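You operate a simulated robot arm through the tools that you are given. There is no shell and no other tool.

You are at the controls of a simulated robot arm. One attempt, no reset.

JOB
Bring the line up with only the middle welder and belt switched on.
Fine: open the red air valve, turn the key on, flip those two switches and push start last. Leave the hoses and other controls as they are.

The check looks at the end state, three seconds after you hand in, the way a careful person would. Anything else that was tipped, shoved, dropped, spilled or broken makes it a failure.

ROBOT AND FRAMES
A 7-joint arm with a two-finger parallel gripper, fixed in place. Base frame: the origin is at the foot of the arm, x ahead of it, y to its left, z up; the work surface is at about z = 800. Readings come in mm, rad, newtons and seconds.
With the tool pointing down near the work surface it reaches from about 100 to 660 mm from the base axis. Its first joint turns from -1.152 to 1.152 rad. Payload 1.57 kg.
Tool frame: the origin (TCP) lies between the finger pads and is the grasp point; the fingertips stand 30 mm ahead of it; z points along the fingers, y is the line along which they close. The gripper opens to 80 mm. The fingers are 17 mm wide and 12 mm thick; the gripper's body (40 by 82 mm) begins 80 mm behind the TCP.
Orientation is that of the tool frame in the base frame, as [roll, pitch, yaw] about the fixed x, y, z axes, in that order (R = Rz(yaw) Ry(pitch) Rx(roll)). With the fingers straight down and closing along the base's y, the tool's x points along the base's -x, its y along +y and its z along -z.

CONTROLS
- The arm moves only by the tool jog_arm. Its argument "commands" is a list of rows, each a list of 7 numbers: the turn, a rotation vector about the base's x, y, z in units of 120 degrees (1.0 is 120 degrees), then the shift along the base's x, y, z in units of 150 mm (1.0 is 150 mm), then the closure in counts, from 0 (fully open) to 255 (shut). In form: [[ax, ay, az, dx, dy, dz, jaw], ...]. A call has 1 to 20 rows; each row is the pose to reach, as a shift and turn from the pose commanded when the call began. A call with a number of a shift or a turn outside -1 to 1 is refused whole. A row lasts 0.2 s, in which the tool goes at most 50 mm and 0.15 rad; a call with a longer step from one row to the next is refused whole, and so is a gripper value outside its range. Where a pose cannot be reached the arm comes as near as it can. A force on the tool above 90 N (or 10 N above the force at the start of the call, whichever is more), or a blocked arm, ends the call early, and 0.2 s more pass. The fingers move at their own pace (about 72 mm/s each) and stop on an object; they squeeze with about 41 N. The grip force told is the motor's: it shows also when the fingers shut on nothing. Time passes only in rows, and 0.2 s behind the last, so rows that repeat a pose let the fingers close. It gives the time, the measured TCP pose, the force on the tool (base axes), the opening and the grip force at its end, in the units of the frame above (readings bear some noise), with the torque about the TCP (base axes, N m) and any sound that the robot's microphone picked up, and new pictures: "pictures" is both (left out), scene, wrist or none.
- Cameras (640 x 400 px; columns grow to the right, rows downward): "scene" is fixed at [52.6, 460.6, 1384.6]; the picture's right is [-0.62, -0.78, 0.00], its down [-0.69, 0.55, -0.46] and it looks along [0.36, -0.29, -0.89] (base axes); focal length 214 px, centre (320, 200). "wrist" rides on the gripper at [72, -7, -122] in the tool frame; the picture's right is [0.09, 1.00, 0.00], its down [-0.84, 0.08, -0.54] and it looks along [-0.54, 0.05, 0.84] (tool axes); focal length 238 px, centre (320, 200). There is no depth. A picture from a camera that has moved, and an enlarged one, comes with that camera's place and axes in the base frame and with its lens.
- close_up(camera, box): a new picture of the part [left, top, right, bottom] of that camera's present view, enlarged. The clock stands still meanwhile.
- hand_in(): hands the job in; it is judged then, once.

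Places have to be worked out from the pictures, the camera data and where the tool is seen. Open the gripper and draw the arm clear of the work before you hand the job in, unless the task says otherwise.

The tools are called after ">>>" as a command line: name --pt "numbers of a row" for each row, then --argument value for the rest, lists and objects as JSON in quotes. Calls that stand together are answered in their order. jog_arm: Moves the arm, as the interface text tells. Its arguments: {"type":"object","properties":{"commands":{"type":"array"},"pictures":{"type":"string","enum":["both","scene","wrist","none"]}},"required":["commands"]} The other tools are called the same way: close_up (camera, box) takes an enlarged picture of a part of a camera's view; hand_in () hands the job in.

At the start:

```text
clock: 0.0
tcp_pos: [372.2, 70.7, 1183.3]
orientation: [3.14, 0.001, -3.141]
force: [0.3, -0.7, -0.6]
torque: [0.01, -0.05, 0.01]
grip_width: 80.0
gripper_force: 0.2
```

scene: 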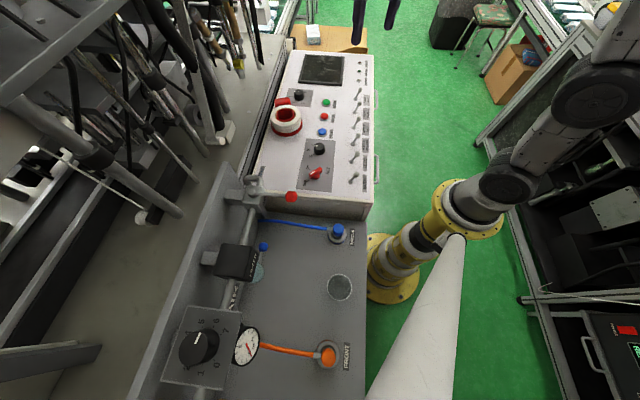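
wrist: 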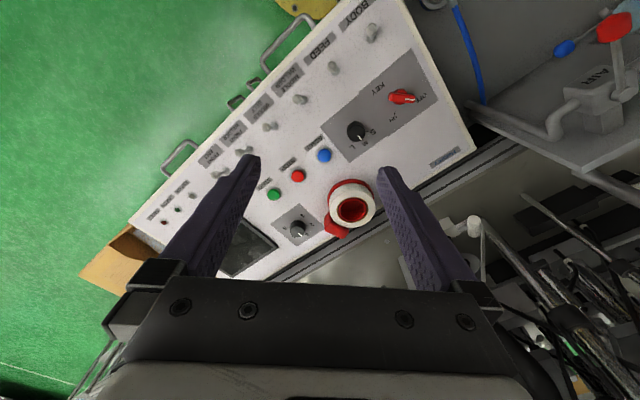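

The pictures show a control panel with keys, switches and buttons, and an air manifold with valves nearer the base. I'll take enlarged views to read labels before moving anything.

>>> close_up --camera "scene" --box '[240, 40, 400, 140]'

>>> close_up --camera "scene" --box '[240, 120, 400, 220]'

>>> close_up --camera "scene" --box '[160, 160, 384, 300]'

>>> close_up --camera "scene" --box '[140, 260, 364, 400]'

>>> close_up --camera "wrist" --box '[320, 0, 480, 100]'

>>> close_up --camera "wrist" --box '[180, 60, 340, 160]'

>>> close_up --camera "wrist" --box '[130, 120, 290, 220]'

>>> close_up --camera "wrist" --box '[480, 0, 640, 100]'

```text
4.00 times, centred on (320, 90) of scene
camera zoom: at [52.6, 460.6, 1384.6], right [-0.62, -0.78, 0.0], down [-0.69, 0.55, -0.46], along [0.36, -0.29, -0.89], focal length 858 px, centre (320, 640)
```

zoom: 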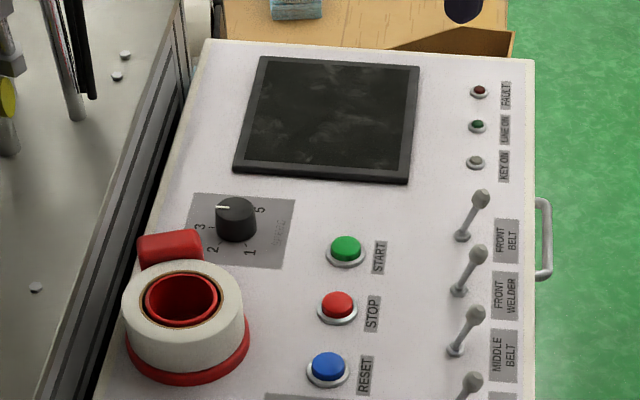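

```text
4.00 times, centred on (320, 170) of scene
camera zoom: at [52.6, 460.6, 1384.6], right [-0.62, -0.78, 0.0], down [-0.69, 0.55, -0.46], along [0.36, -0.29, -0.89], focal length 858 px, centre (320, 320)
```

zoom: 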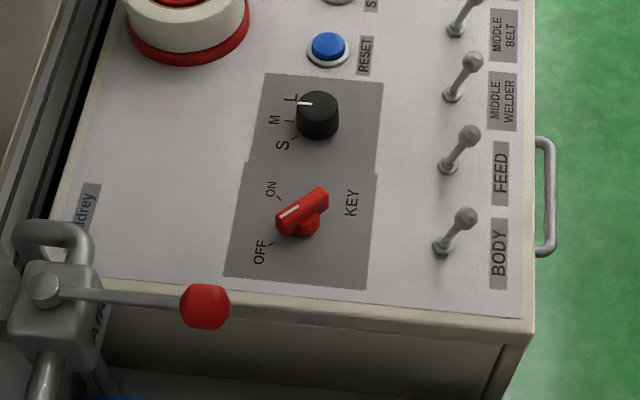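

```text
2.86 times, centred on (272, 230) of scene
camera zoom: at [52.6, 460.6, 1384.6], right [-0.62, -0.78, 0.0], down [-0.69, 0.55, -0.46], along [0.36, -0.29, -0.89], focal length 613 px, centre (457, 114)
```

zoom: 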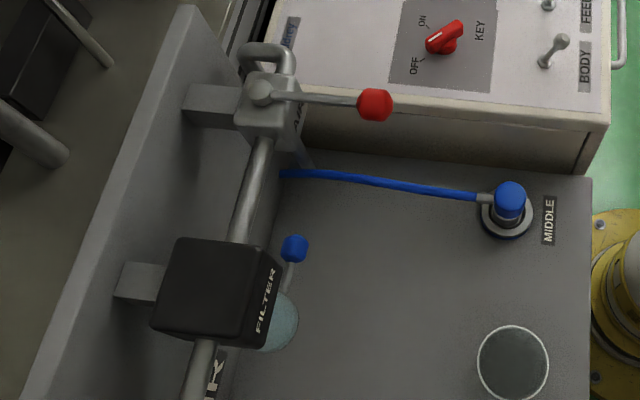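

```text
2.86 times, centred on (252, 330) of scene
camera zoom: at [52.6, 460.6, 1384.6], right [-0.62, -0.78, 0.0], down [-0.69, 0.55, -0.46], along [0.36, -0.29, -0.89], focal length 613 px, centre (514, -171)
```

zoom: 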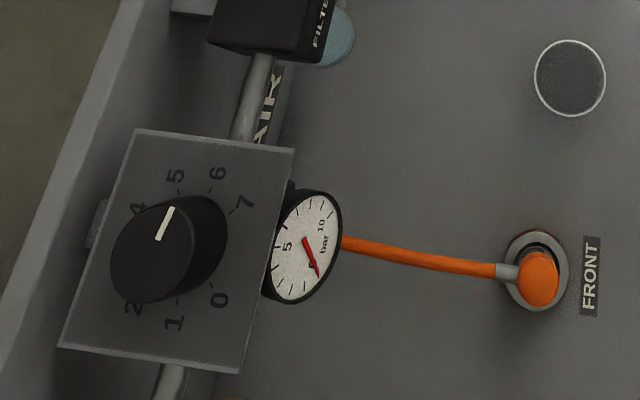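

```text
4.00 times, centred on (400, 50) of wrist
camera zoom: at [298.2, 63.7, 1305.8], right [-0.09, 1.0, 0.0], down [0.84, 0.08, 0.54], along [0.54, 0.05, -0.84], focal length 953 px, centre (0, 800)
```

zoom: 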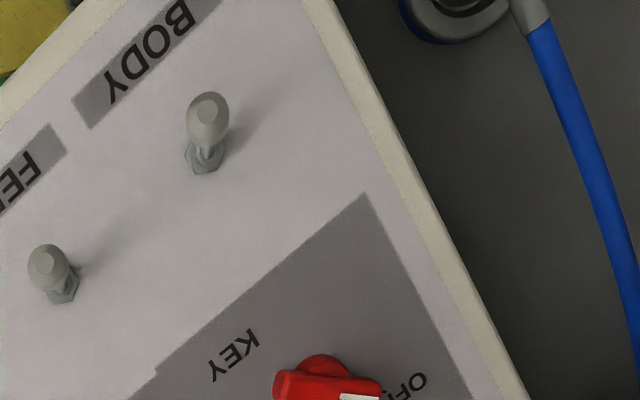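

```text
4.00 times, centred on (260, 110) of wrist
camera zoom: at [298.2, 63.7, 1305.8], right [-0.09, 1.0, 0.0], down [0.84, 0.08, 0.54], along [0.54, 0.05, -0.84], focal length 953 px, centre (560, 560)
```

zoom: 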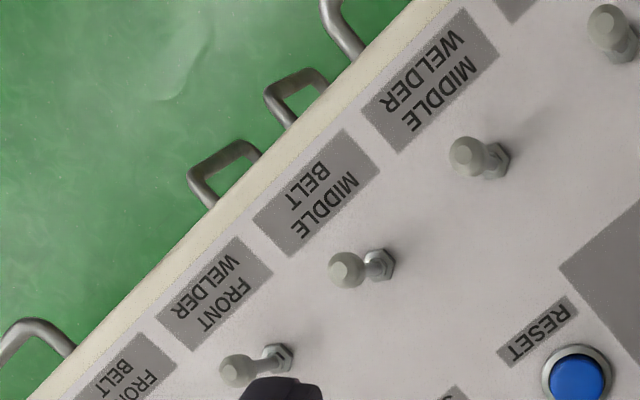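

```text
4.00 times, centred on (210, 170) of wrist
camera zoom: at [298.2, 63.7, 1305.8], right [-0.09, 1.0, 0.0], down [0.84, 0.08, 0.54], along [0.54, 0.05, -0.84], focal length 953 px, centre (760, 320)
```

zoom: 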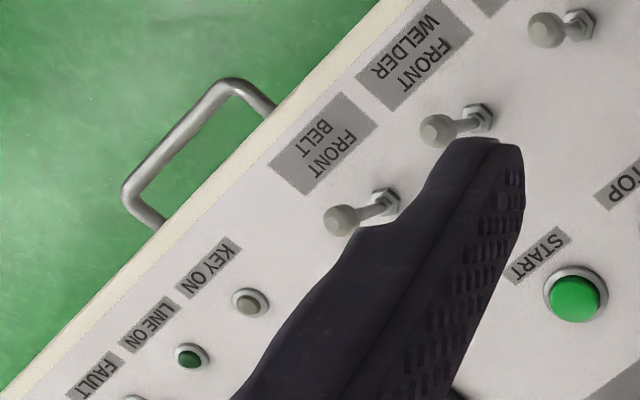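

```text
4.00 times, centred on (560, 50) of wrist
camera zoom: at [298.2, 63.7, 1305.8], right [-0.09, 1.0, 0.0], down [0.84, 0.08, 0.54], along [0.54, 0.05, -0.84], focal length 953 px, centre (-640, 800)
```

zoom: 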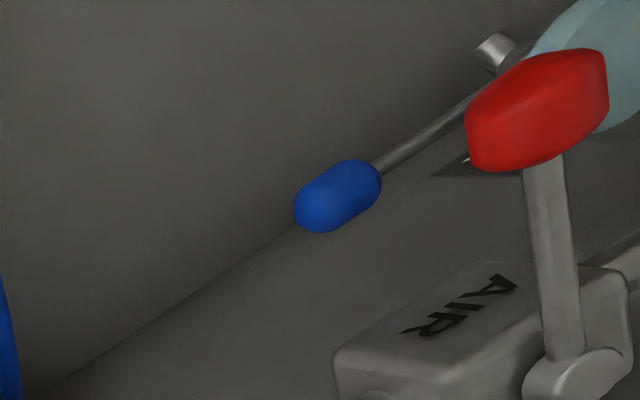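

Both views together put the key near (364,230,820), START near (616,-22,803), the middle belt and middle welder levers near (448,-18) and (392,39), and the red valve handle running from a pivot at (316,435,993) to its grip at (253,376,994). I'll move up high toward the valve and turn the wrist camera for a better look.

>>> jog_arm --pt "0 0 0.065 -0.13 0.16 0 0" --pt "0 0 0.13 -0.26 0.32 0 0" --pt "0 0 0.195 -0.39 0.48 0 0" --pt "0 0 0.26 -0.52 0.64 0 0" --pt "0 0 0.325 -0.65 0.8 0 0" --pt "0 0 0.39 -0.8 0.96 0 0" --pt "0 0 0.39 -0.8 0.96 0 0" --pictures "both"

```text
clock: 1.6
tcp_pos: [251.3, 213.5, 1183.2]
orientation: [3.14, 0.001, -2.322]
force: [0.2, -0.3, -0.3]
torque: [0.01, 0.02, 0.0]
grip_width: 79.9
gripper_force: 0.1
camera wrist: at [205.7, 156.5, 1306.3], right [-0.79, 0.61, 0.0], down [0.52, 0.66, 0.54], along [0.33, 0.43, -0.84], focal length 238 px, centre (320, 200)
```

scene: 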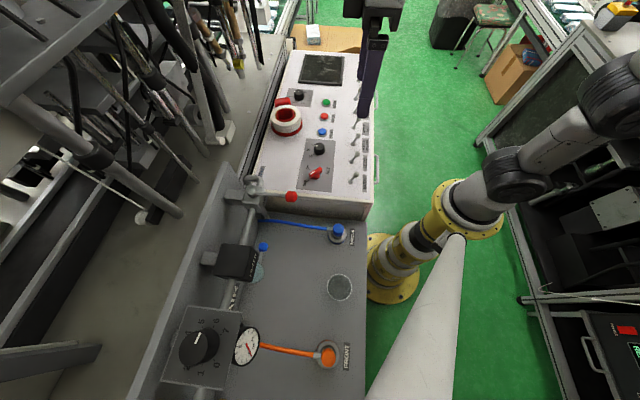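
wrist: 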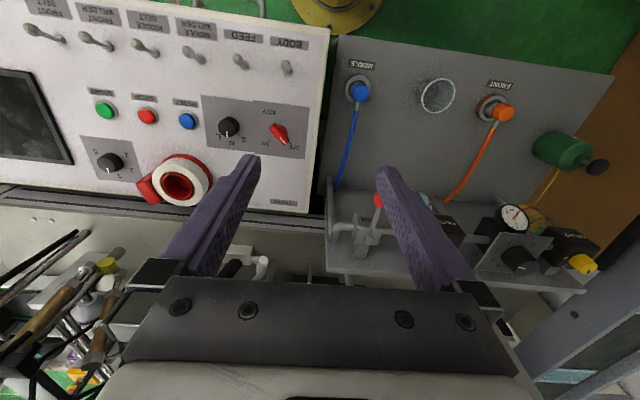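

The wrist view now shows the whole panel and the manifold. I'll enlarge the valve, key, toggles and gauge areas.

>>> close_up --camera "wrist" --box '[310, 170, 470, 270]'

>>> close_up --camera "wrist" --box '[440, 160, 600, 300]'

>>> close_up --camera "wrist" --box '[200, 80, 328, 160]'

>>> close_up --camera "wrist" --box '[0, 0, 160, 100]'

>>> close_up --camera "wrist" --box '[140, 0, 300, 100]'

>>> close_up --camera "scene" --box '[200, 150, 328, 230]'

```text
4.00 times, centred on (390, 220) of wrist
camera zoom: at [205.7, 156.5, 1306.3], right [-0.79, 0.61, 0.0], down [0.52, 0.66, 0.54], along [0.33, 0.43, -0.84], focal length 953 px, centre (40, 120)
```

zoom: 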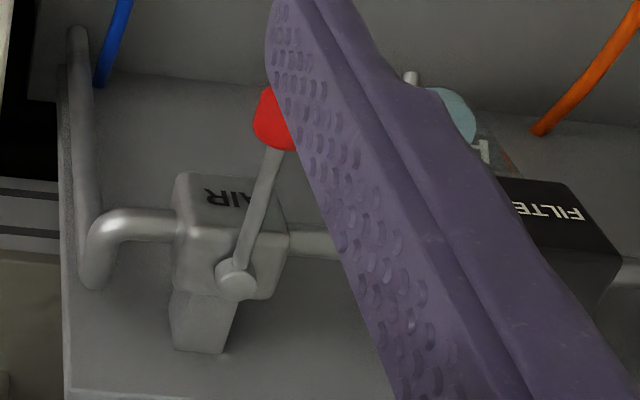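

```text
2.86 times, centred on (520, 230) of wrist
camera zoom: at [205.7, 156.5, 1306.3], right [-0.79, 0.61, 0.0], down [0.52, 0.66, 0.54], along [0.33, 0.43, -0.84], focal length 681 px, centre (-251, 114)
```

zoom: 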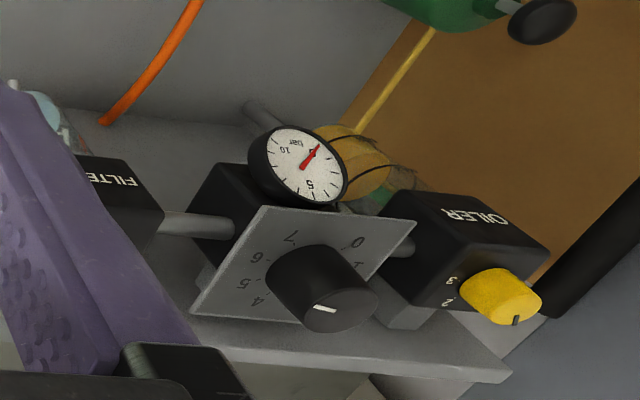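

```text
5.00 times, centred on (264, 120) of wrist
camera zoom: at [205.7, 156.5, 1306.3], right [-0.79, 0.61, 0.0], down [0.52, 0.66, 0.54], along [0.33, 0.43, -0.84], focal length 1192 px, centre (600, 600)
```

zoom: 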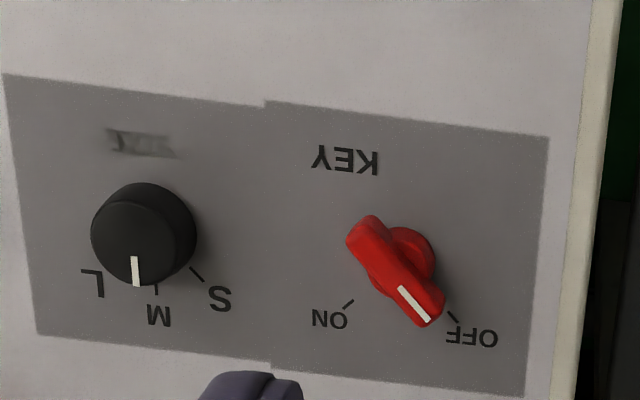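

```text
4.00 times, centred on (80, 50) of wrist
camera zoom: at [205.7, 156.5, 1306.3], right [-0.79, 0.61, 0.0], down [0.52, 0.66, 0.54], along [0.33, 0.43, -0.84], focal length 953 px, centre (1280, 800)
```

zoom: 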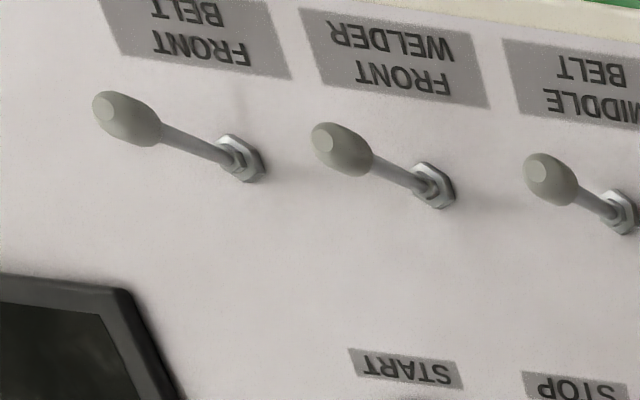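

```text
4.00 times, centred on (220, 50) of wrist
camera zoom: at [205.7, 156.5, 1306.3], right [-0.79, 0.61, 0.0], down [0.52, 0.66, 0.54], along [0.33, 0.43, -0.84], focal length 953 px, centre (720, 800)
```

zoom: 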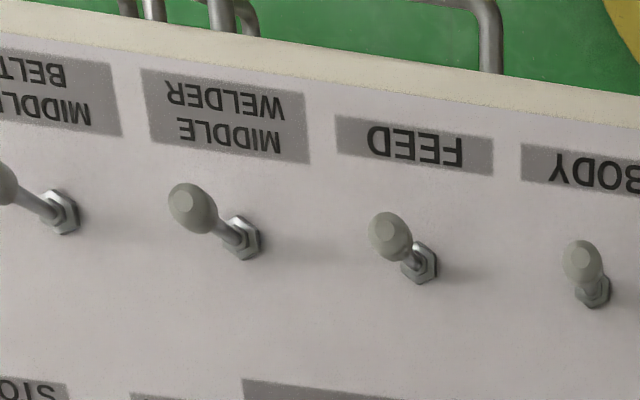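

```text
5.00 times, centred on (264, 190) of scene
camera zoom: at [52.6, 460.6, 1384.6], right [-0.62, -0.78, 0.0], down [-0.69, 0.55, -0.46], along [0.36, -0.29, -0.89], focal length 1072 px, centre (600, 250)
```

zoom: 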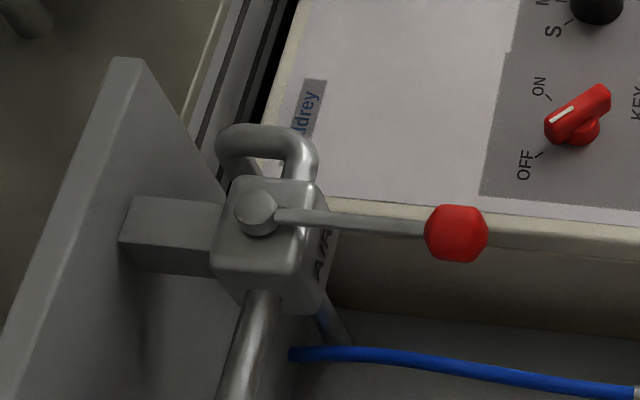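

The valve handle sits square across the pipe, which is closed, on a vertical stem at about (314,434), with its grip at about (254,374,994). A ball valve opens counter-clockwise, so I'll bring closed fingers to the filter side of the grip and stay high on the way.

>>> jog_arm --pt "0 0 0 -0.04 0.24 0 255" --pt "0 0 0 -0.08 0.48 0 255" --pt "0 0 0 -0.12 0.72 0 255" --pt "0 0 0 -0.16 0.95 0 255" --pt "0 0 0 -0.16 0.95 -0.2 255" --pt "0 0 0 -0.16 0.95 -0.4 255" --pt "0 0 0 -0.16 0.95 -0.4 255" --pictures "both"

```text
clock: 3.2
tcp_pos: [228.6, 355.5, 1121.6]
orientation: [3.14, 0.0, -2.325]
force: [0.2, -0.1, -0.1]
torque: [0.01, -0.02, 0.0]
grip_width: 0.2
gripper_force: 21.3
camera wrist: at [181.9, 299.3, 1243.9], right [-0.79, 0.61, 0.0], down [0.52, 0.66, 0.54], along [0.33, 0.43, -0.84], focal length 238 px, centre (320, 200)
```

scene: 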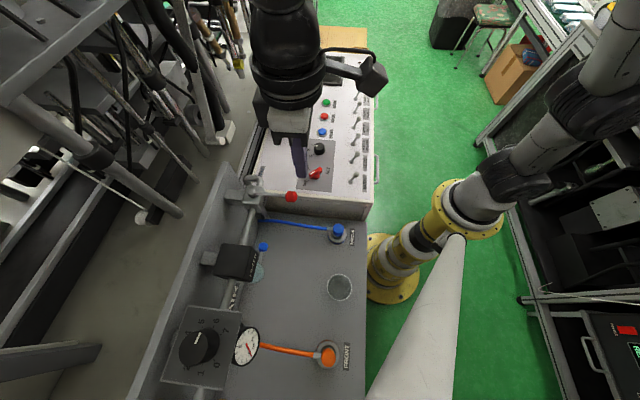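
wrist: 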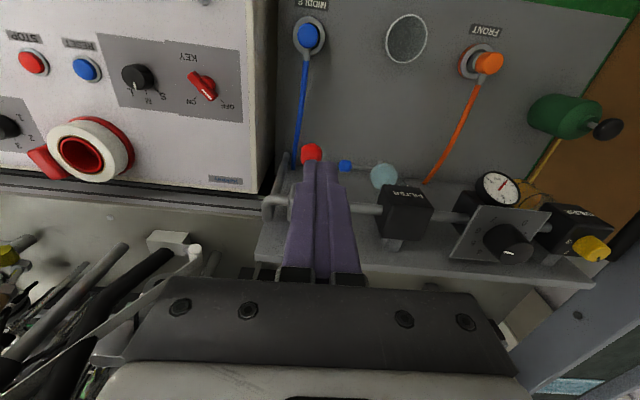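

The grip re-measures at about (252,373,994), and the closed fingers sit above it. I'll shift to (226,403) on the filter side and lower until the tips are just below grip height.

>>> jog_arm --pt "0 0 0 -0.01 0.16 0 255" --pt "0 0 0 -0.015 0.315 0 255" --pt "0 0 0 -0.015 0.315 -0.2 255" --pt "0 0 0 -0.015 0.315 -0.4 255" --pt "0 0 0 -0.015 0.315 -0.6 255" --pt "0 0 0 -0.015 0.315 -0.8 255" --pt "0 0 0 -0.015 0.315 -0.82 255" --pictures "both"

```text
clock: 4.8
tcp_pos: [226.2, 404.3, 1001.0]
orientation: [-3.14, -0.001, -2.325]
force: [0.2, -0.6, 0.7]
torque: [0.02, -0.01, 0.02]
grip_width: 0.0
gripper_force: 21.3
camera wrist: at [180.7, 347.2, 1123.1], right [-0.79, 0.61, 0.0], down [0.52, 0.66, 0.54], along [0.33, 0.43, -0.84], focal length 238 px, centre (320, 200)
```

scene: 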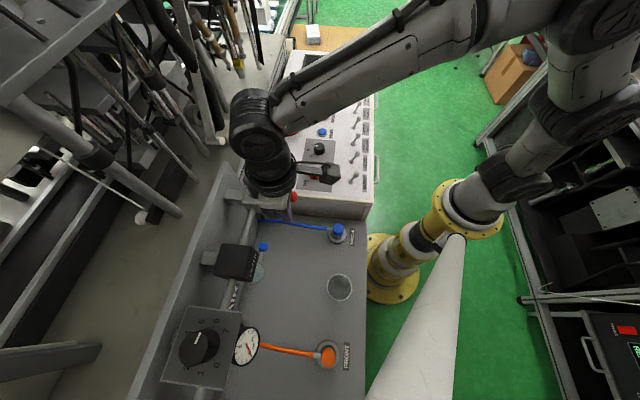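
wrist: 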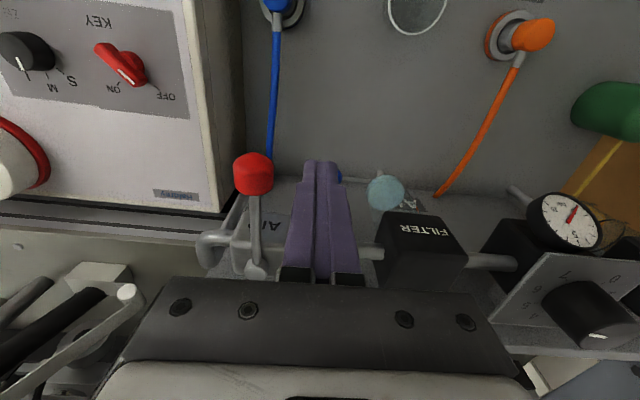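

The fingers are beside the grip at matching height with about a 16 mm gap. I'll push gently toward the panel side in small steps and watch the force to see whether the handle turns that way.

>>> jog_arm --pt "0 0 0 0.03 -0.03 -0.02 255" --pt "0 0 0 0.06 -0.06 -0.03 255" --pt "0 0 0 0.085 -0.085 -0.03 255" --pt "0 0 0 0.11 -0.11 -0.03 255" --pictures "wrist"

```text
clock: 5.8
tcp_pos: [242.2, 388.6, 997.8]
orientation: [3.141, -0.001, -2.326]
force: [-0.6, 0.8, -0.5]
torque: [-0.03, 0.03, 0.01]
grip_width: 0.3
gripper_force: 21.4
camera wrist: at [196.7, 330.7, 1118.9], right [-0.79, 0.61, 0.0], down [0.52, 0.66, 0.54], along [0.33, 0.43, -0.84], focal length 238 px, centre (320, 200)
```

wrist: 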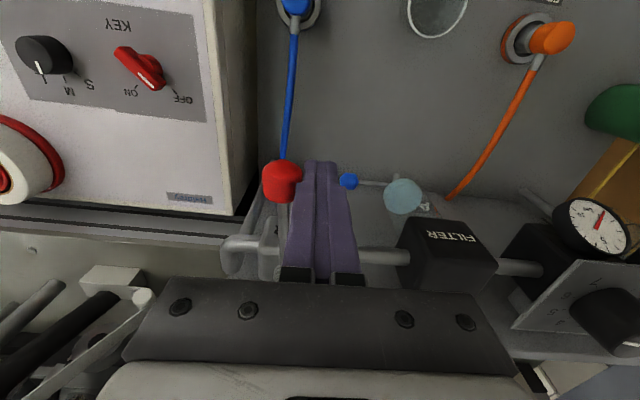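

There's only about 1 N of force and the grip seems to have just begun to move. I'll continue in small steps along the arc.

>>> jog_arm --pt "0 0 0 0.03 -0.03 0 255" --pt "0 0 0 0.06 -0.055 0 255" --pt "0 0 0 0.09 -0.08 0 255" --pt "0 0 0 0.12 -0.105 0 255" --pictures "wrist"

```text
clock: 6.8
tcp_pos: [260.5, 371.7, 995.4]
orientation: [-3.14, -0.001, -2.325]
force: [0.2, 0.3, 0.2]
torque: [0.01, -0.02, 0.06]
grip_width: 0.2
gripper_force: 21.5
camera wrist: at [214.1, 314.5, 1118.0], right [-0.79, 0.61, 0.0], down [0.52, 0.66, 0.54], along [0.33, 0.43, -0.84], focal length 238 px, centre (320, 200)
```

wrist: 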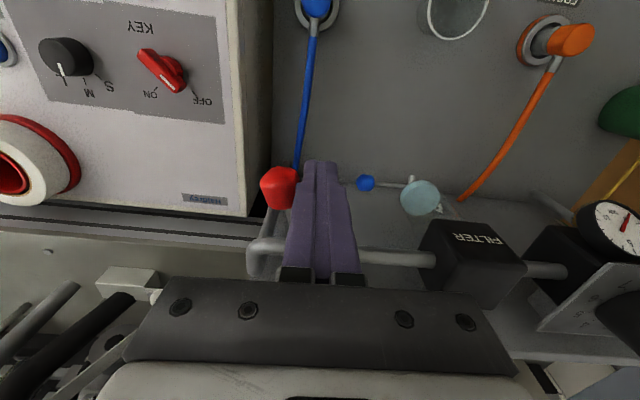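

The handle is turning freely this way, by about 20° so far. I'll keep following the arc about the stem.

>>> jog_arm --pt "0 0 0 0.045 -0.06 0 255" --pt "0 0 0 0.093 -0.115 0 255" --pt "0 0 0 0.165 -0.148 0 255" --pt "0 0 0 0.241 -0.168 0 255" --pt "0 0 0 0.32 -0.176 0 255" --pt "0 0 0 0.396 -0.177 0 255" --pictures "wrist"

```text
clock: 8.2
tcp_pos: [318.3, 346.8, 995.9]
orientation: [3.141, 0.001, -2.325]
force: [-1.3, -0.5, 0.4]
torque: [0.01, 0.02, 0.0]
grip_width: 0.1
gripper_force: 21.1
camera wrist: at [272.4, 288.9, 1118.2], right [-0.79, 0.61, 0.0], down [0.52, 0.66, 0.54], along [0.33, 0.43, -0.84], focal length 238 px, centre (320, 200)
```

wrist: 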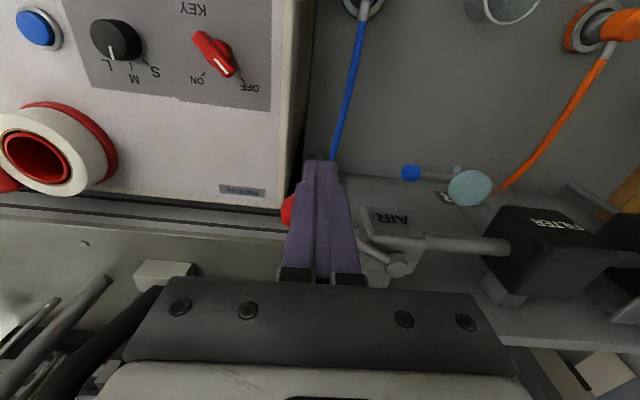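

The handle is now past about 65°, with the grip just ahead of the fingers and low force. I'll finish the arc so the handle lies along the pipe, then check.

>>> jog_arm --pt "0 0 0 0.08 0.005 0 255" --pt "0 0 0 0.163 0.022 0 255" --pt "0 0 0 0.22 0.05 0 255" --pt "0 0 0 0.275 0.082 0 255" --pt "0 0 0 0.285 0.095 0 255" --pictures "both"

```text
clock: 9.4
tcp_pos: [361.8, 359.7, 995.5]
orientation: [3.14, -0.004, -2.323]
force: [-4.2, -7.9, 0.9]
torque: [0.04, 0.06, 0.01]
grip_width: 0.0
gripper_force: 21.3
camera wrist: at [316.1, 302.0, 1118.1], right [-0.79, 0.61, 0.0], down [0.52, 0.66, 0.54], along [0.33, 0.42, -0.84], focal length 238 px, centre (320, 200)
```

scene: 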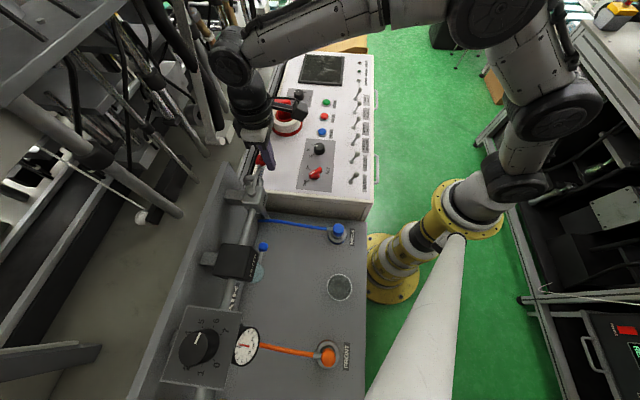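
wrist: 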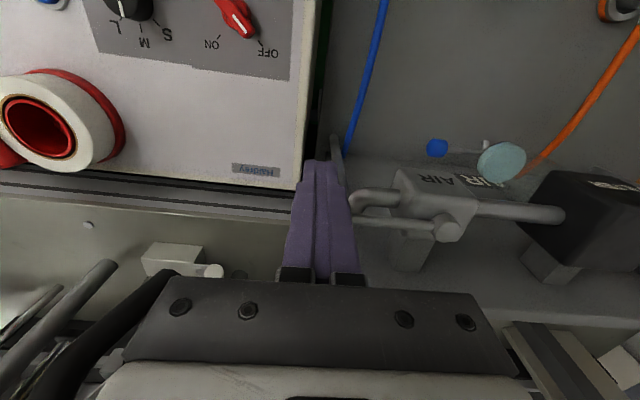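

Force has risen to about 9 N and the handle looks parallel to the pipe, so it's likely at its stop. I'll check the gauge and handle close up.

>>> close_up --camera "scene" --box '[210, 310, 290, 370]'

>>> close_up --camera "wrist" --box '[320, 150, 480, 250]'

>>> close_up --camera "scene" --box '[200, 120, 328, 200]'

```text
6.67 times, centred on (250, 340) of scene
camera zoom: at [52.5, 460.3, 1384.7], right [-0.62, -0.78, 0.0], down [-0.69, 0.55, -0.46], along [0.36, -0.29, -0.89], focal length 1430 px, centre (787, -733)
```

zoom: 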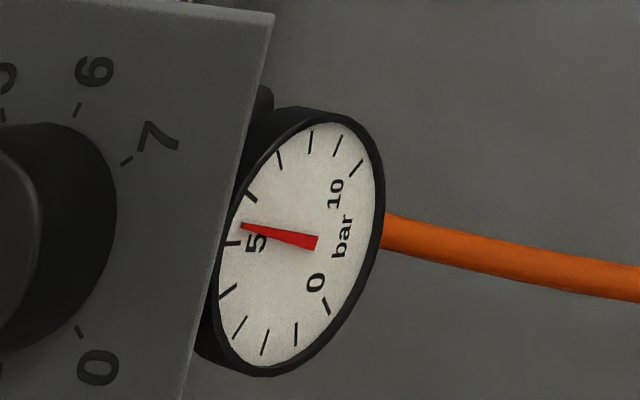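

```text
4.00 times, centred on (400, 200) of wrist
camera zoom: at [316.1, 302.0, 1118.1], right [-0.79, 0.61, 0.0], down [0.52, 0.66, 0.54], along [0.33, 0.42, -0.84], focal length 953 px, centre (0, 200)
```

zoom: 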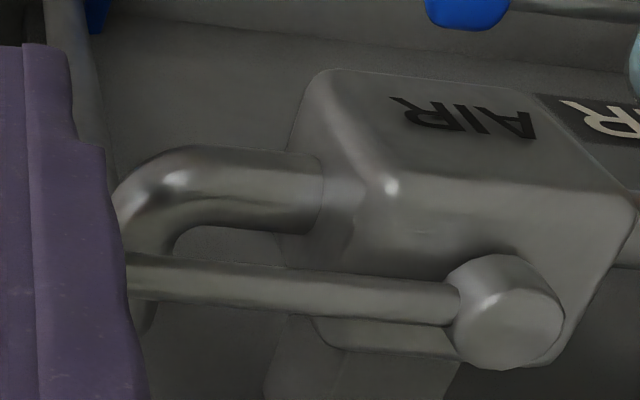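

```text
5.00 times, centred on (264, 160) of scene
camera zoom: at [52.5, 460.3, 1384.7], right [-0.62, -0.78, 0.0], down [-0.69, 0.55, -0.46], along [0.36, -0.29, -0.89], focal length 1072 px, centre (600, 400)
```

zoom: 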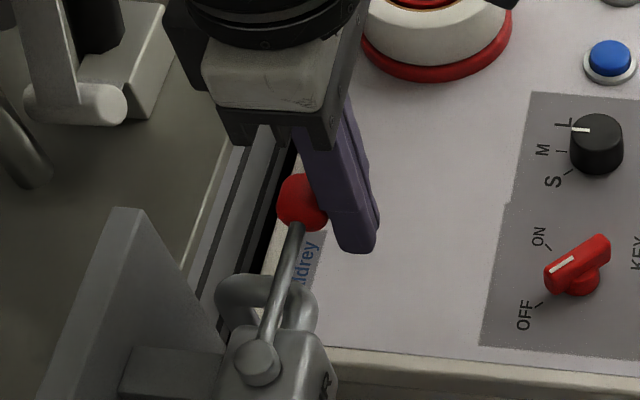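

Gauge now reads about 5 bar and the handle is in line with the pipe, so the air valve is open. I'll back away from the handle, rise, and go above the key with the jaws turned to close along x.

>>> jog_arm --pt "0 0 0 -0.06 -0.1 0 255" --pt "0 0 0 -0.1 -0.22 0.05 255" --pt "0 0 0.06 -0.08 -0.4 0.2 255" --pt "0 0 0.12 -0.05 -0.55 0.2 200" --pt "0 0 0.18 -0.02 -0.7 0.2 100" --pt "0 0 0.24 0.0 -0.8 0.2 0" --pt "0 0 0.3 0.015 -0.865 0.2 0" --pt "0 0 0.36 0.015 -0.865 0.2 0" --pt "0 0 0.36 0.015 -0.865 0.2 0" --pictures "both"

```text
clock: 11.4
tcp_pos: [364.9, 228.9, 1027.1]
orientation: [-3.141, -0.001, -1.57]
force: [-0.5, -0.4, 0.3]
torque: [0.0, 0.0, -0.02]
grip_width: 79.9
gripper_force: 0.0
camera wrist: at [369.9, 157.1, 1148.9], right [-1.0, -0.09, 0.0], down [-0.08, 0.84, 0.54], along [-0.05, 0.54, -0.84], focal length 238 px, centre (320, 200)
```

scene: 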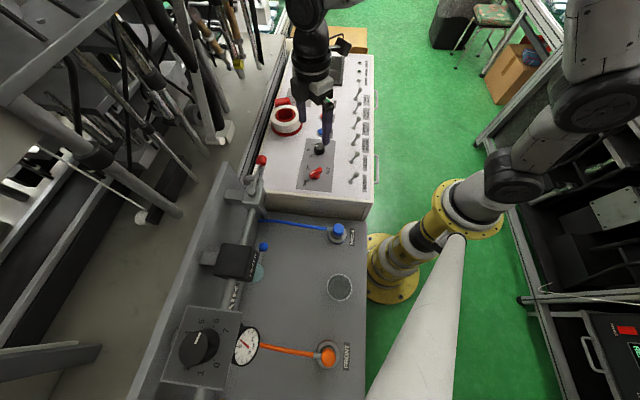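
wrist: 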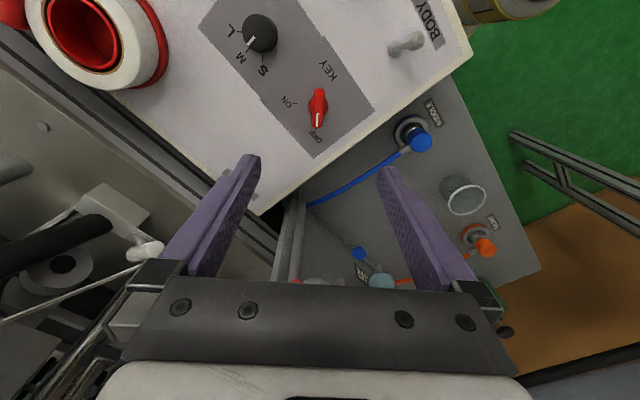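

The key sits between the open jaws with its bar along y, as expected. I'll take a closer look to measure it exactly and confirm the valve stayed open.

>>> close_up --camera "wrist" --box '[256, 60, 384, 160]'

>>> close_up --camera "scene" --box '[200, 120, 328, 200]'

>>> close_up --camera "scene" --box '[210, 310, 290, 370]'

```text
4.00 times, centred on (320, 110) of wrist
camera zoom: at [369.9, 157.1, 1148.9], right [-1.0, -0.09, 0.0], down [-0.08, 0.84, 0.54], along [-0.05, 0.54, -0.84], focal length 953 px, centre (320, 560)
```

zoom: 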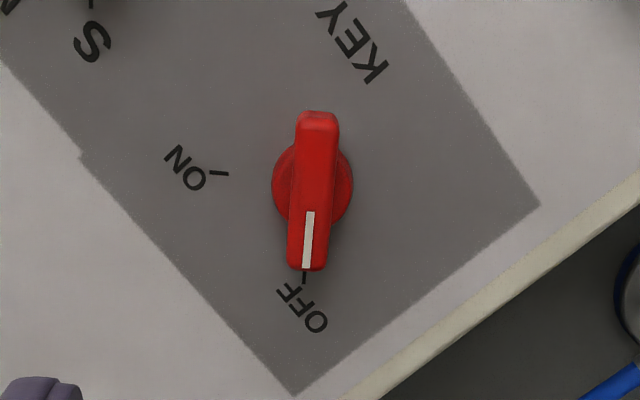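

```text
5.00 times, centred on (264, 160) of scene
camera zoom: at [52.7, 460.6, 1384.6], right [-0.62, -0.78, 0.0], down [-0.69, 0.55, -0.46], along [0.36, -0.29, -0.89], focal length 1072 px, centre (600, 400)
```

zoom: 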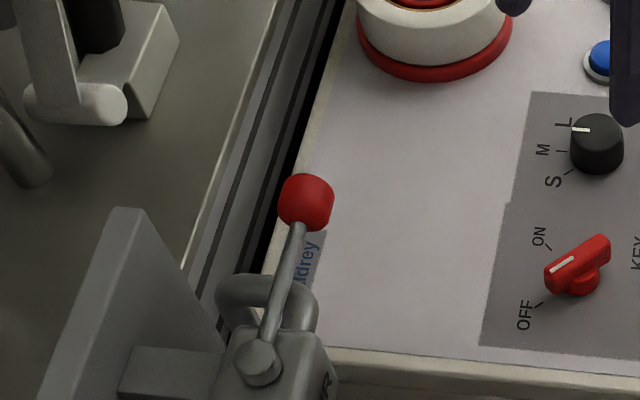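

```text
6.67 times, centred on (250, 340) of scene
camera zoom: at [52.7, 460.6, 1384.6], right [-0.62, -0.78, 0.0], down [-0.69, 0.55, -0.46], along [0.36, -0.29, -0.89], focal length 1430 px, centre (787, -733)
```

zoom: 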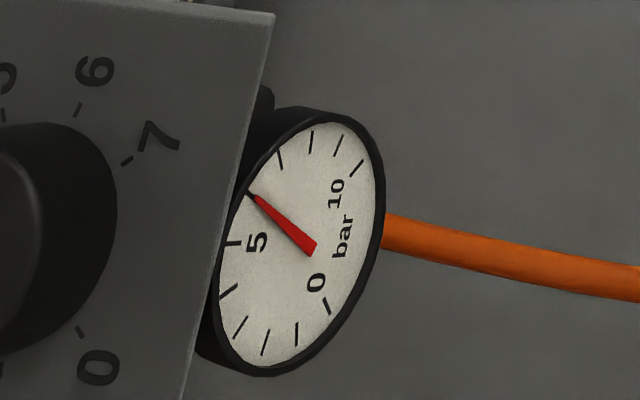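

Pressure has settled near 6 bar and the valve stayed open. The key bar measures about 13 mm wide, lying along y and centred near (367,225.5), with its top around z=818. I'll descend partway with a narrower jaw for a better height estimate.

>>> jog_arm --pt "0 0 0 0.014 -0.02 -0.25 100" --pt "0 0 0 0.014 -0.02 -0.5 100" --pt "0 0 0 0.014 -0.02 -0.75 100" --pt "0 0 0 0.014 -0.02 -0.9 100" --pt "0 0 0 0.014 -0.02 -0.98 100" --pt "0 0 0 0.014 -0.02 -0.98 100" --pictures "both"

>>> close_up --camera "wrist" --box '[240, 60, 400, 180]'

>>> close_up --camera "scene" --box '[280, 130, 360, 190]'

```text
clock: 12.8
tcp_pos: [366.8, 228.8, 878.4]
orientation: [3.141, 0.0, -1.572]
force: [0.0, -0.6, 0.0]
torque: [-0.01, 0.03, 0.0]
grip_width: 48.6
gripper_force: 0.0
camera wrist: at [371.7, 155.6, 1001.0], right [-1.0, -0.09, 0.0], down [-0.08, 0.84, 0.54], along [-0.05, 0.54, -0.84], focal length 238 px, centre (320, 200)
```

scene: 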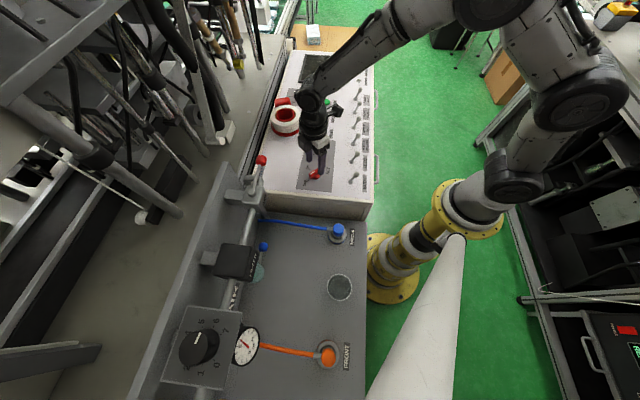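
wrist: 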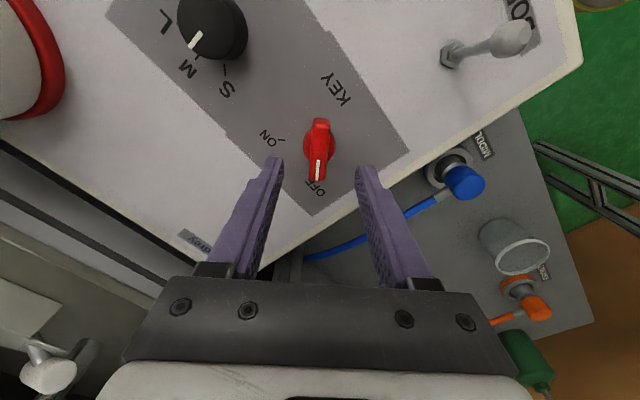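

```text
3.33 times, centred on (320, 120) of wrist
camera zoom: at [371.7, 155.6, 1001.0], right [-1.0, -0.09, 0.0], down [-0.08, 0.84, 0.54], along [-0.05, 0.54, -0.84], focal length 794 px, centre (320, 467)
```

zoom: 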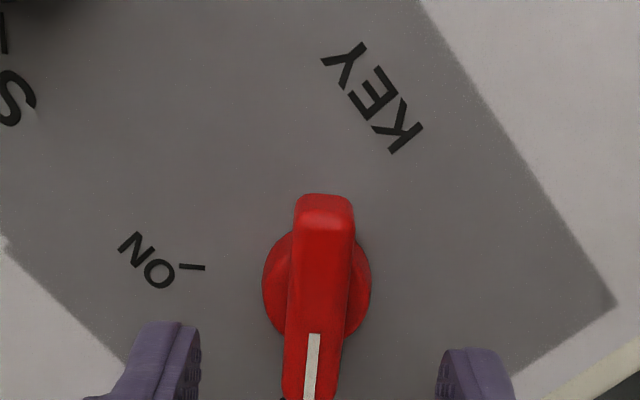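

```text
6.67 times, centred on (320, 160) of scene
camera zoom: at [52.6, 460.6, 1384.6], right [-0.62, -0.78, 0.0], down [-0.69, 0.55, -0.46], along [0.36, -0.29, -0.89], focal length 1430 px, centre (320, 467)
```

zoom: 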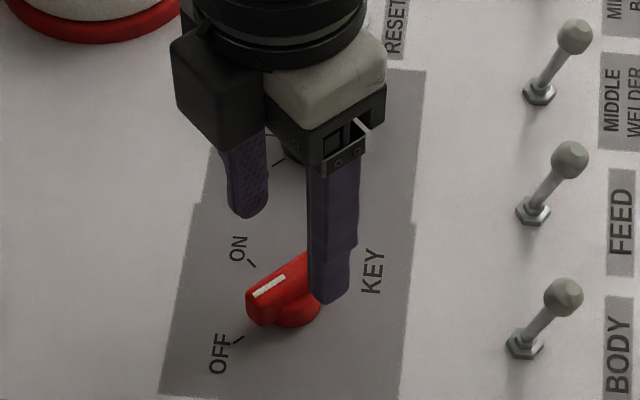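

The key axis comes out at about (366.4,226.1), and the bar top is around z=820, centred between the fingers. I'll lower until the tips are beside the bar at about z=812 and check before gripping.

>>> jog_arm --pt "0 0 0 0 -0.008 -0.1 100" --pt "0 0 0 0 -0.008 -0.18 100" --pt "0 0 0 0 -0.008 -0.24 100" --pt "0 0 0 0 -0.008 -0.24 100" --pictures "both"

>>> close_up --camera "wrist" --box '[240, 90, 400, 210]'

>>> close_up --camera "scene" --box '[280, 130, 360, 190]'

```text
clock: 13.8
tcp_pos: [364.9, 224.2, 841.3]
orientation: [3.14, 0.0, -1.569]
force: [-0.3, -0.6, -0.3]
torque: [0.0, 0.0, -0.04]
grip_width: 48.6
gripper_force: 0.0
camera wrist: at [370.9, 153.2, 964.4], right [-1.0, -0.09, 0.0], down [-0.08, 0.84, 0.54], along [-0.05, 0.54, -0.84], focal length 238 px, centre (320, 200)
```

scene: 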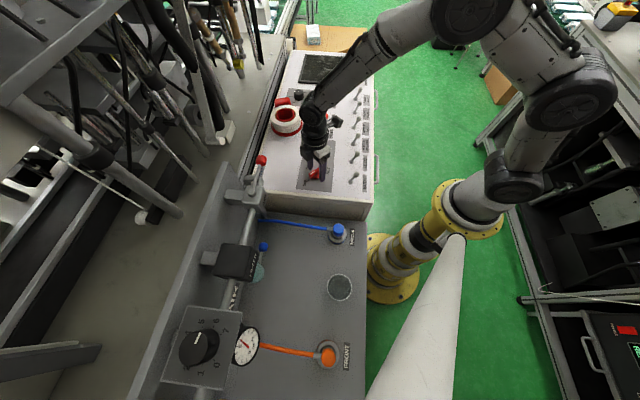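
wrist: 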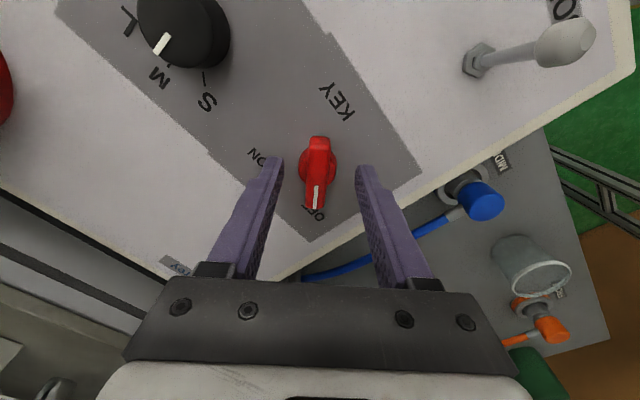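

```text
3.33 times, centred on (320, 150) of wrist
camera zoom: at [370.9, 153.2, 964.4], right [-1.0, -0.09, 0.0], down [-0.08, 0.84, 0.54], along [-0.05, 0.54, -0.84], focal length 794 px, centre (320, 367)
```

zoom: 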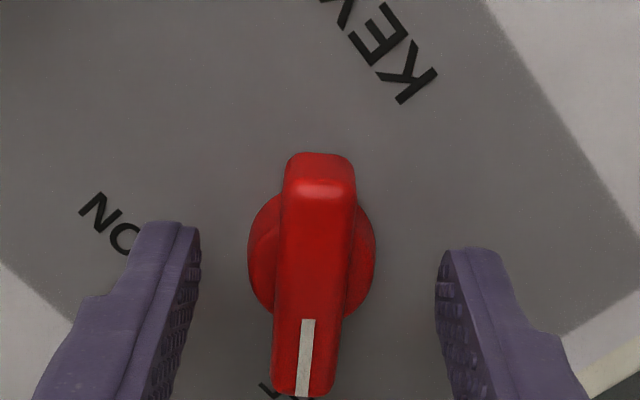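

```text
6.67 times, centred on (320, 160) of scene
camera zoom: at [52.6, 460.6, 1384.6], right [-0.62, -0.78, 0.0], down [-0.69, 0.55, -0.46], along [0.36, -0.29, -0.89], focal length 1430 px, centre (320, 467)
```

zoom: 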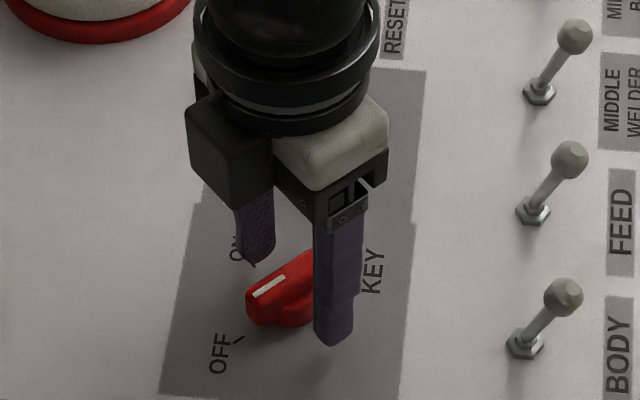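

The fingertips flank the bar and are centred on it. I'll close on the bar and check the grip width.

>>> jog_arm --pt "0 0 0 0 0 -0.01 160" --pt "0 0 0 0 0 -0.01 200" --pt "0 0 0 0 0 -0.01 255" --pt "0 0 0 0 0 -0.01 255" --pt "0 0 0 0 0 -0.01 255" --pictures "wrist"

```text
clock: 15.0
tcp_pos: [368.2, 225.7, 842.3]
orientation: [-3.138, 0.002, -1.572]
force: [13.4, 0.2, -3.2]
torque: [0.1, -0.43, -0.04]
grip_width: 26.1
gripper_force: 37.7
camera wrist: at [372.2, 152.9, 964.0], right [-1.0, -0.09, 0.0], down [-0.08, 0.84, 0.54], along [-0.05, 0.54, -0.84], focal length 238 px, centre (320, 200)
```

wrist: 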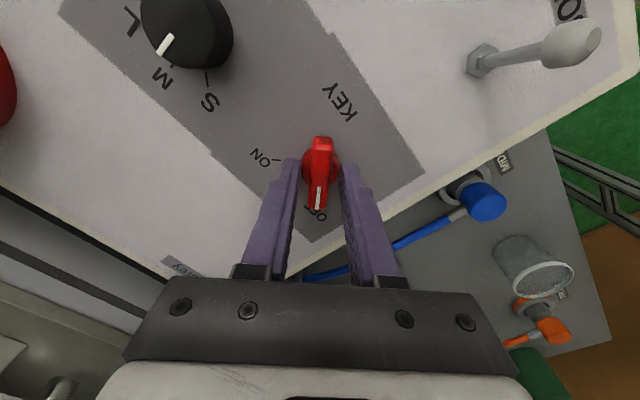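

Width reads 26 mm, so the fingers closed on the round base under the bar rather than the bar itself. I'll open, shift +1.5 mm in x to relieve the side load, rise about 7 mm, and look.

>>> jog_arm --pt "0 0 0 0 0 0 130" --pt "0 0 0 0 0 0 130" --pt "0 0 0 0.01 0 0.025 130" --pt "0 0 0 0.01 0 0.045 130" --pt "0 0 0 0.01 0 0.045 130" --pictures "both"

>>> close_up --camera "wrist" --box '[240, 90, 400, 210]'

>>> close_up --camera "scene" --box '[296, 145, 344, 185]'

```text
clock: 16.2
tcp_pos: [367.2, 225.0, 848.0]
orientation: [3.14, 0.0, -1.571]
force: [-0.6, -1.1, 0.3]
torque: [-0.03, 0.02, 0.01]
grip_width: 39.4
gripper_force: 0.1
camera wrist: at [372.7, 152.8, 970.6], right [-1.0, -0.09, 0.0], down [-0.08, 0.84, 0.54], along [-0.05, 0.54, -0.84], focal length 238 px, centre (320, 200)
```

scene: 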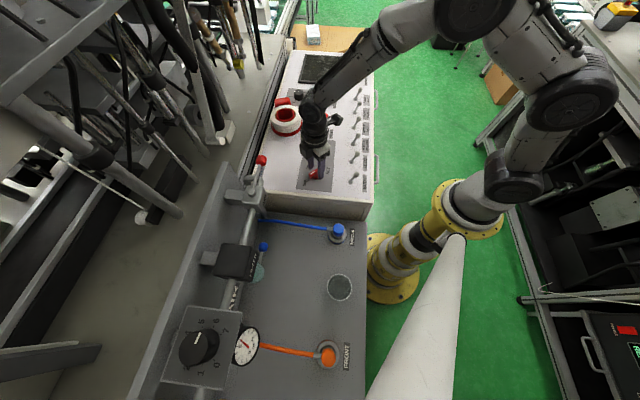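
wrist: 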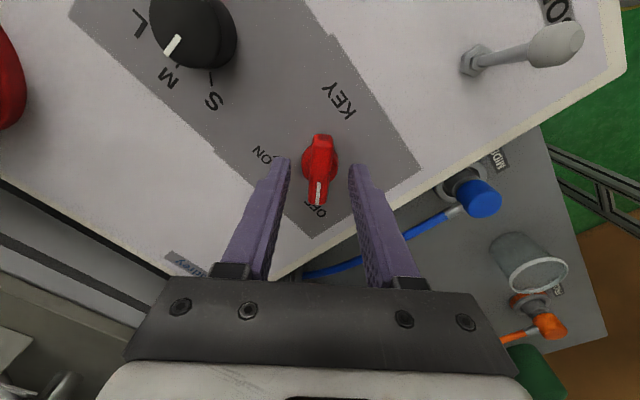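

```text
3.33 times, centred on (320, 150) of wrist
camera zoom: at [372.7, 152.8, 970.6], right [-1.0, -0.09, 0.0], down [-0.08, 0.84, 0.54], along [-0.05, 0.54, -0.84], focal length 794 px, centre (320, 367)
```

zoom: 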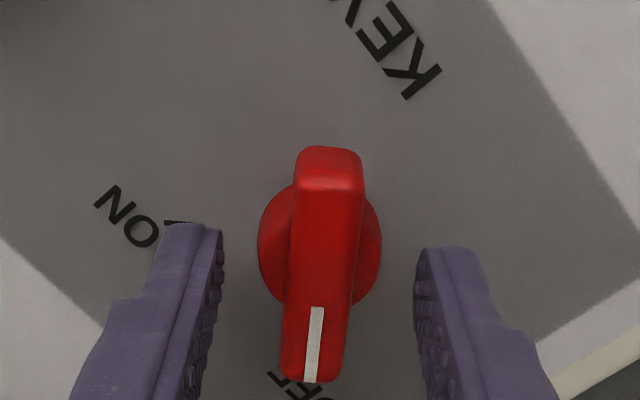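

```text
10.00 times, centred on (320, 165) of scene
camera zoom: at [52.6, 460.6, 1384.6], right [-0.62, -0.78, 0.0], down [-0.69, 0.55, -0.46], along [0.36, -0.29, -0.89], focal length 2145 px, centre (320, 550)
```

zoom: 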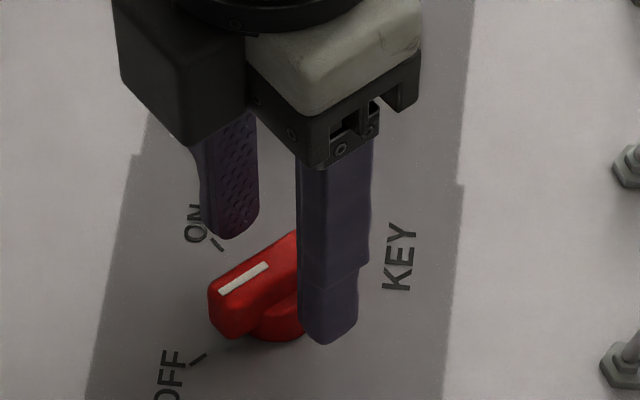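

From the scene view the bar stands about 20 mm tall, top near z=830, with the round base ending around z=811. The tips at about z=818 should now be beside the bar only, so I'll close on it.

>>> jog_arm --pt "0 0 0 0 0 0 180" --pt "0 0 0 0 0 0 220" --pt "0 0 0 0 0 0 255" --pt "0 0 0 0 0 0 255" --pt "0 0 0 0 0 0 255" --pictures "wrist"

```text
clock: 17.4
tcp_pos: [366.5, 224.1, 847.9]
orientation: [3.14, 0.001, -1.572]
force: [-1.1, -0.4, 1.8]
torque: [0.01, 0.02, 0.04]
grip_width: 14.1
gripper_force: 30.0
camera wrist: at [372.7, 152.8, 970.5], right [-1.0, -0.09, 0.0], down [-0.08, 0.84, 0.54], along [-0.05, 0.54, -0.84], focal length 238 px, centre (320, 200)
```

wrist: 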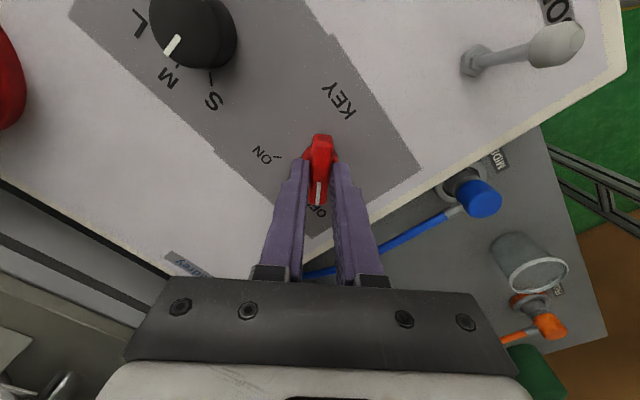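

I have the bar at 14 mm width with almost no side load. Now I'll turn it clockwise toward ON, starting with about 36° and watching torque.

>>> jog_arm --pt "0 0 -0.05 0 0 0 255" --pt "0 0 -0.1 0 0 0 255" --pt "0 0 -0.15 0 0 0 255" --pt "0 0 -0.2 0 0 0 255" --pt "0 0 -0.25 0 0 0 255" --pt "0 0 -0.3 0 0 0 255" --pictures "wrist"

```text
clock: 18.8
tcp_pos: [367.1, 225.4, 848.9]
orientation: [-3.14, -0.001, -2.203]
force: [-6.9, -1.1, 6.2]
torque: [-0.72, 0.58, 0.0]
grip_width: 13.9
gripper_force: 30.3
camera wrist: at [328.6, 163.1, 970.6], right [-0.86, 0.51, 0.0], down [0.43, 0.72, 0.54], along [0.28, 0.46, -0.84], focal length 238 px, centre (320, 200)
```

wrist: 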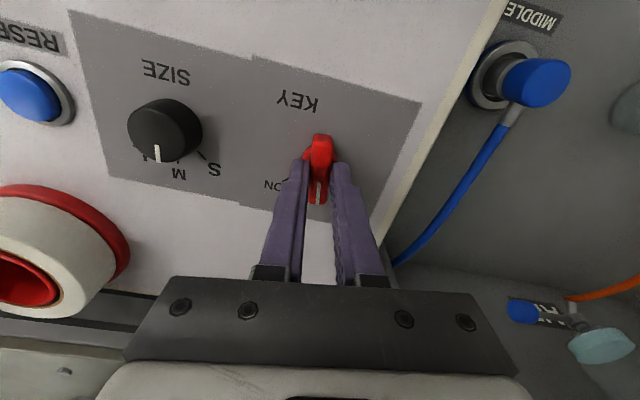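

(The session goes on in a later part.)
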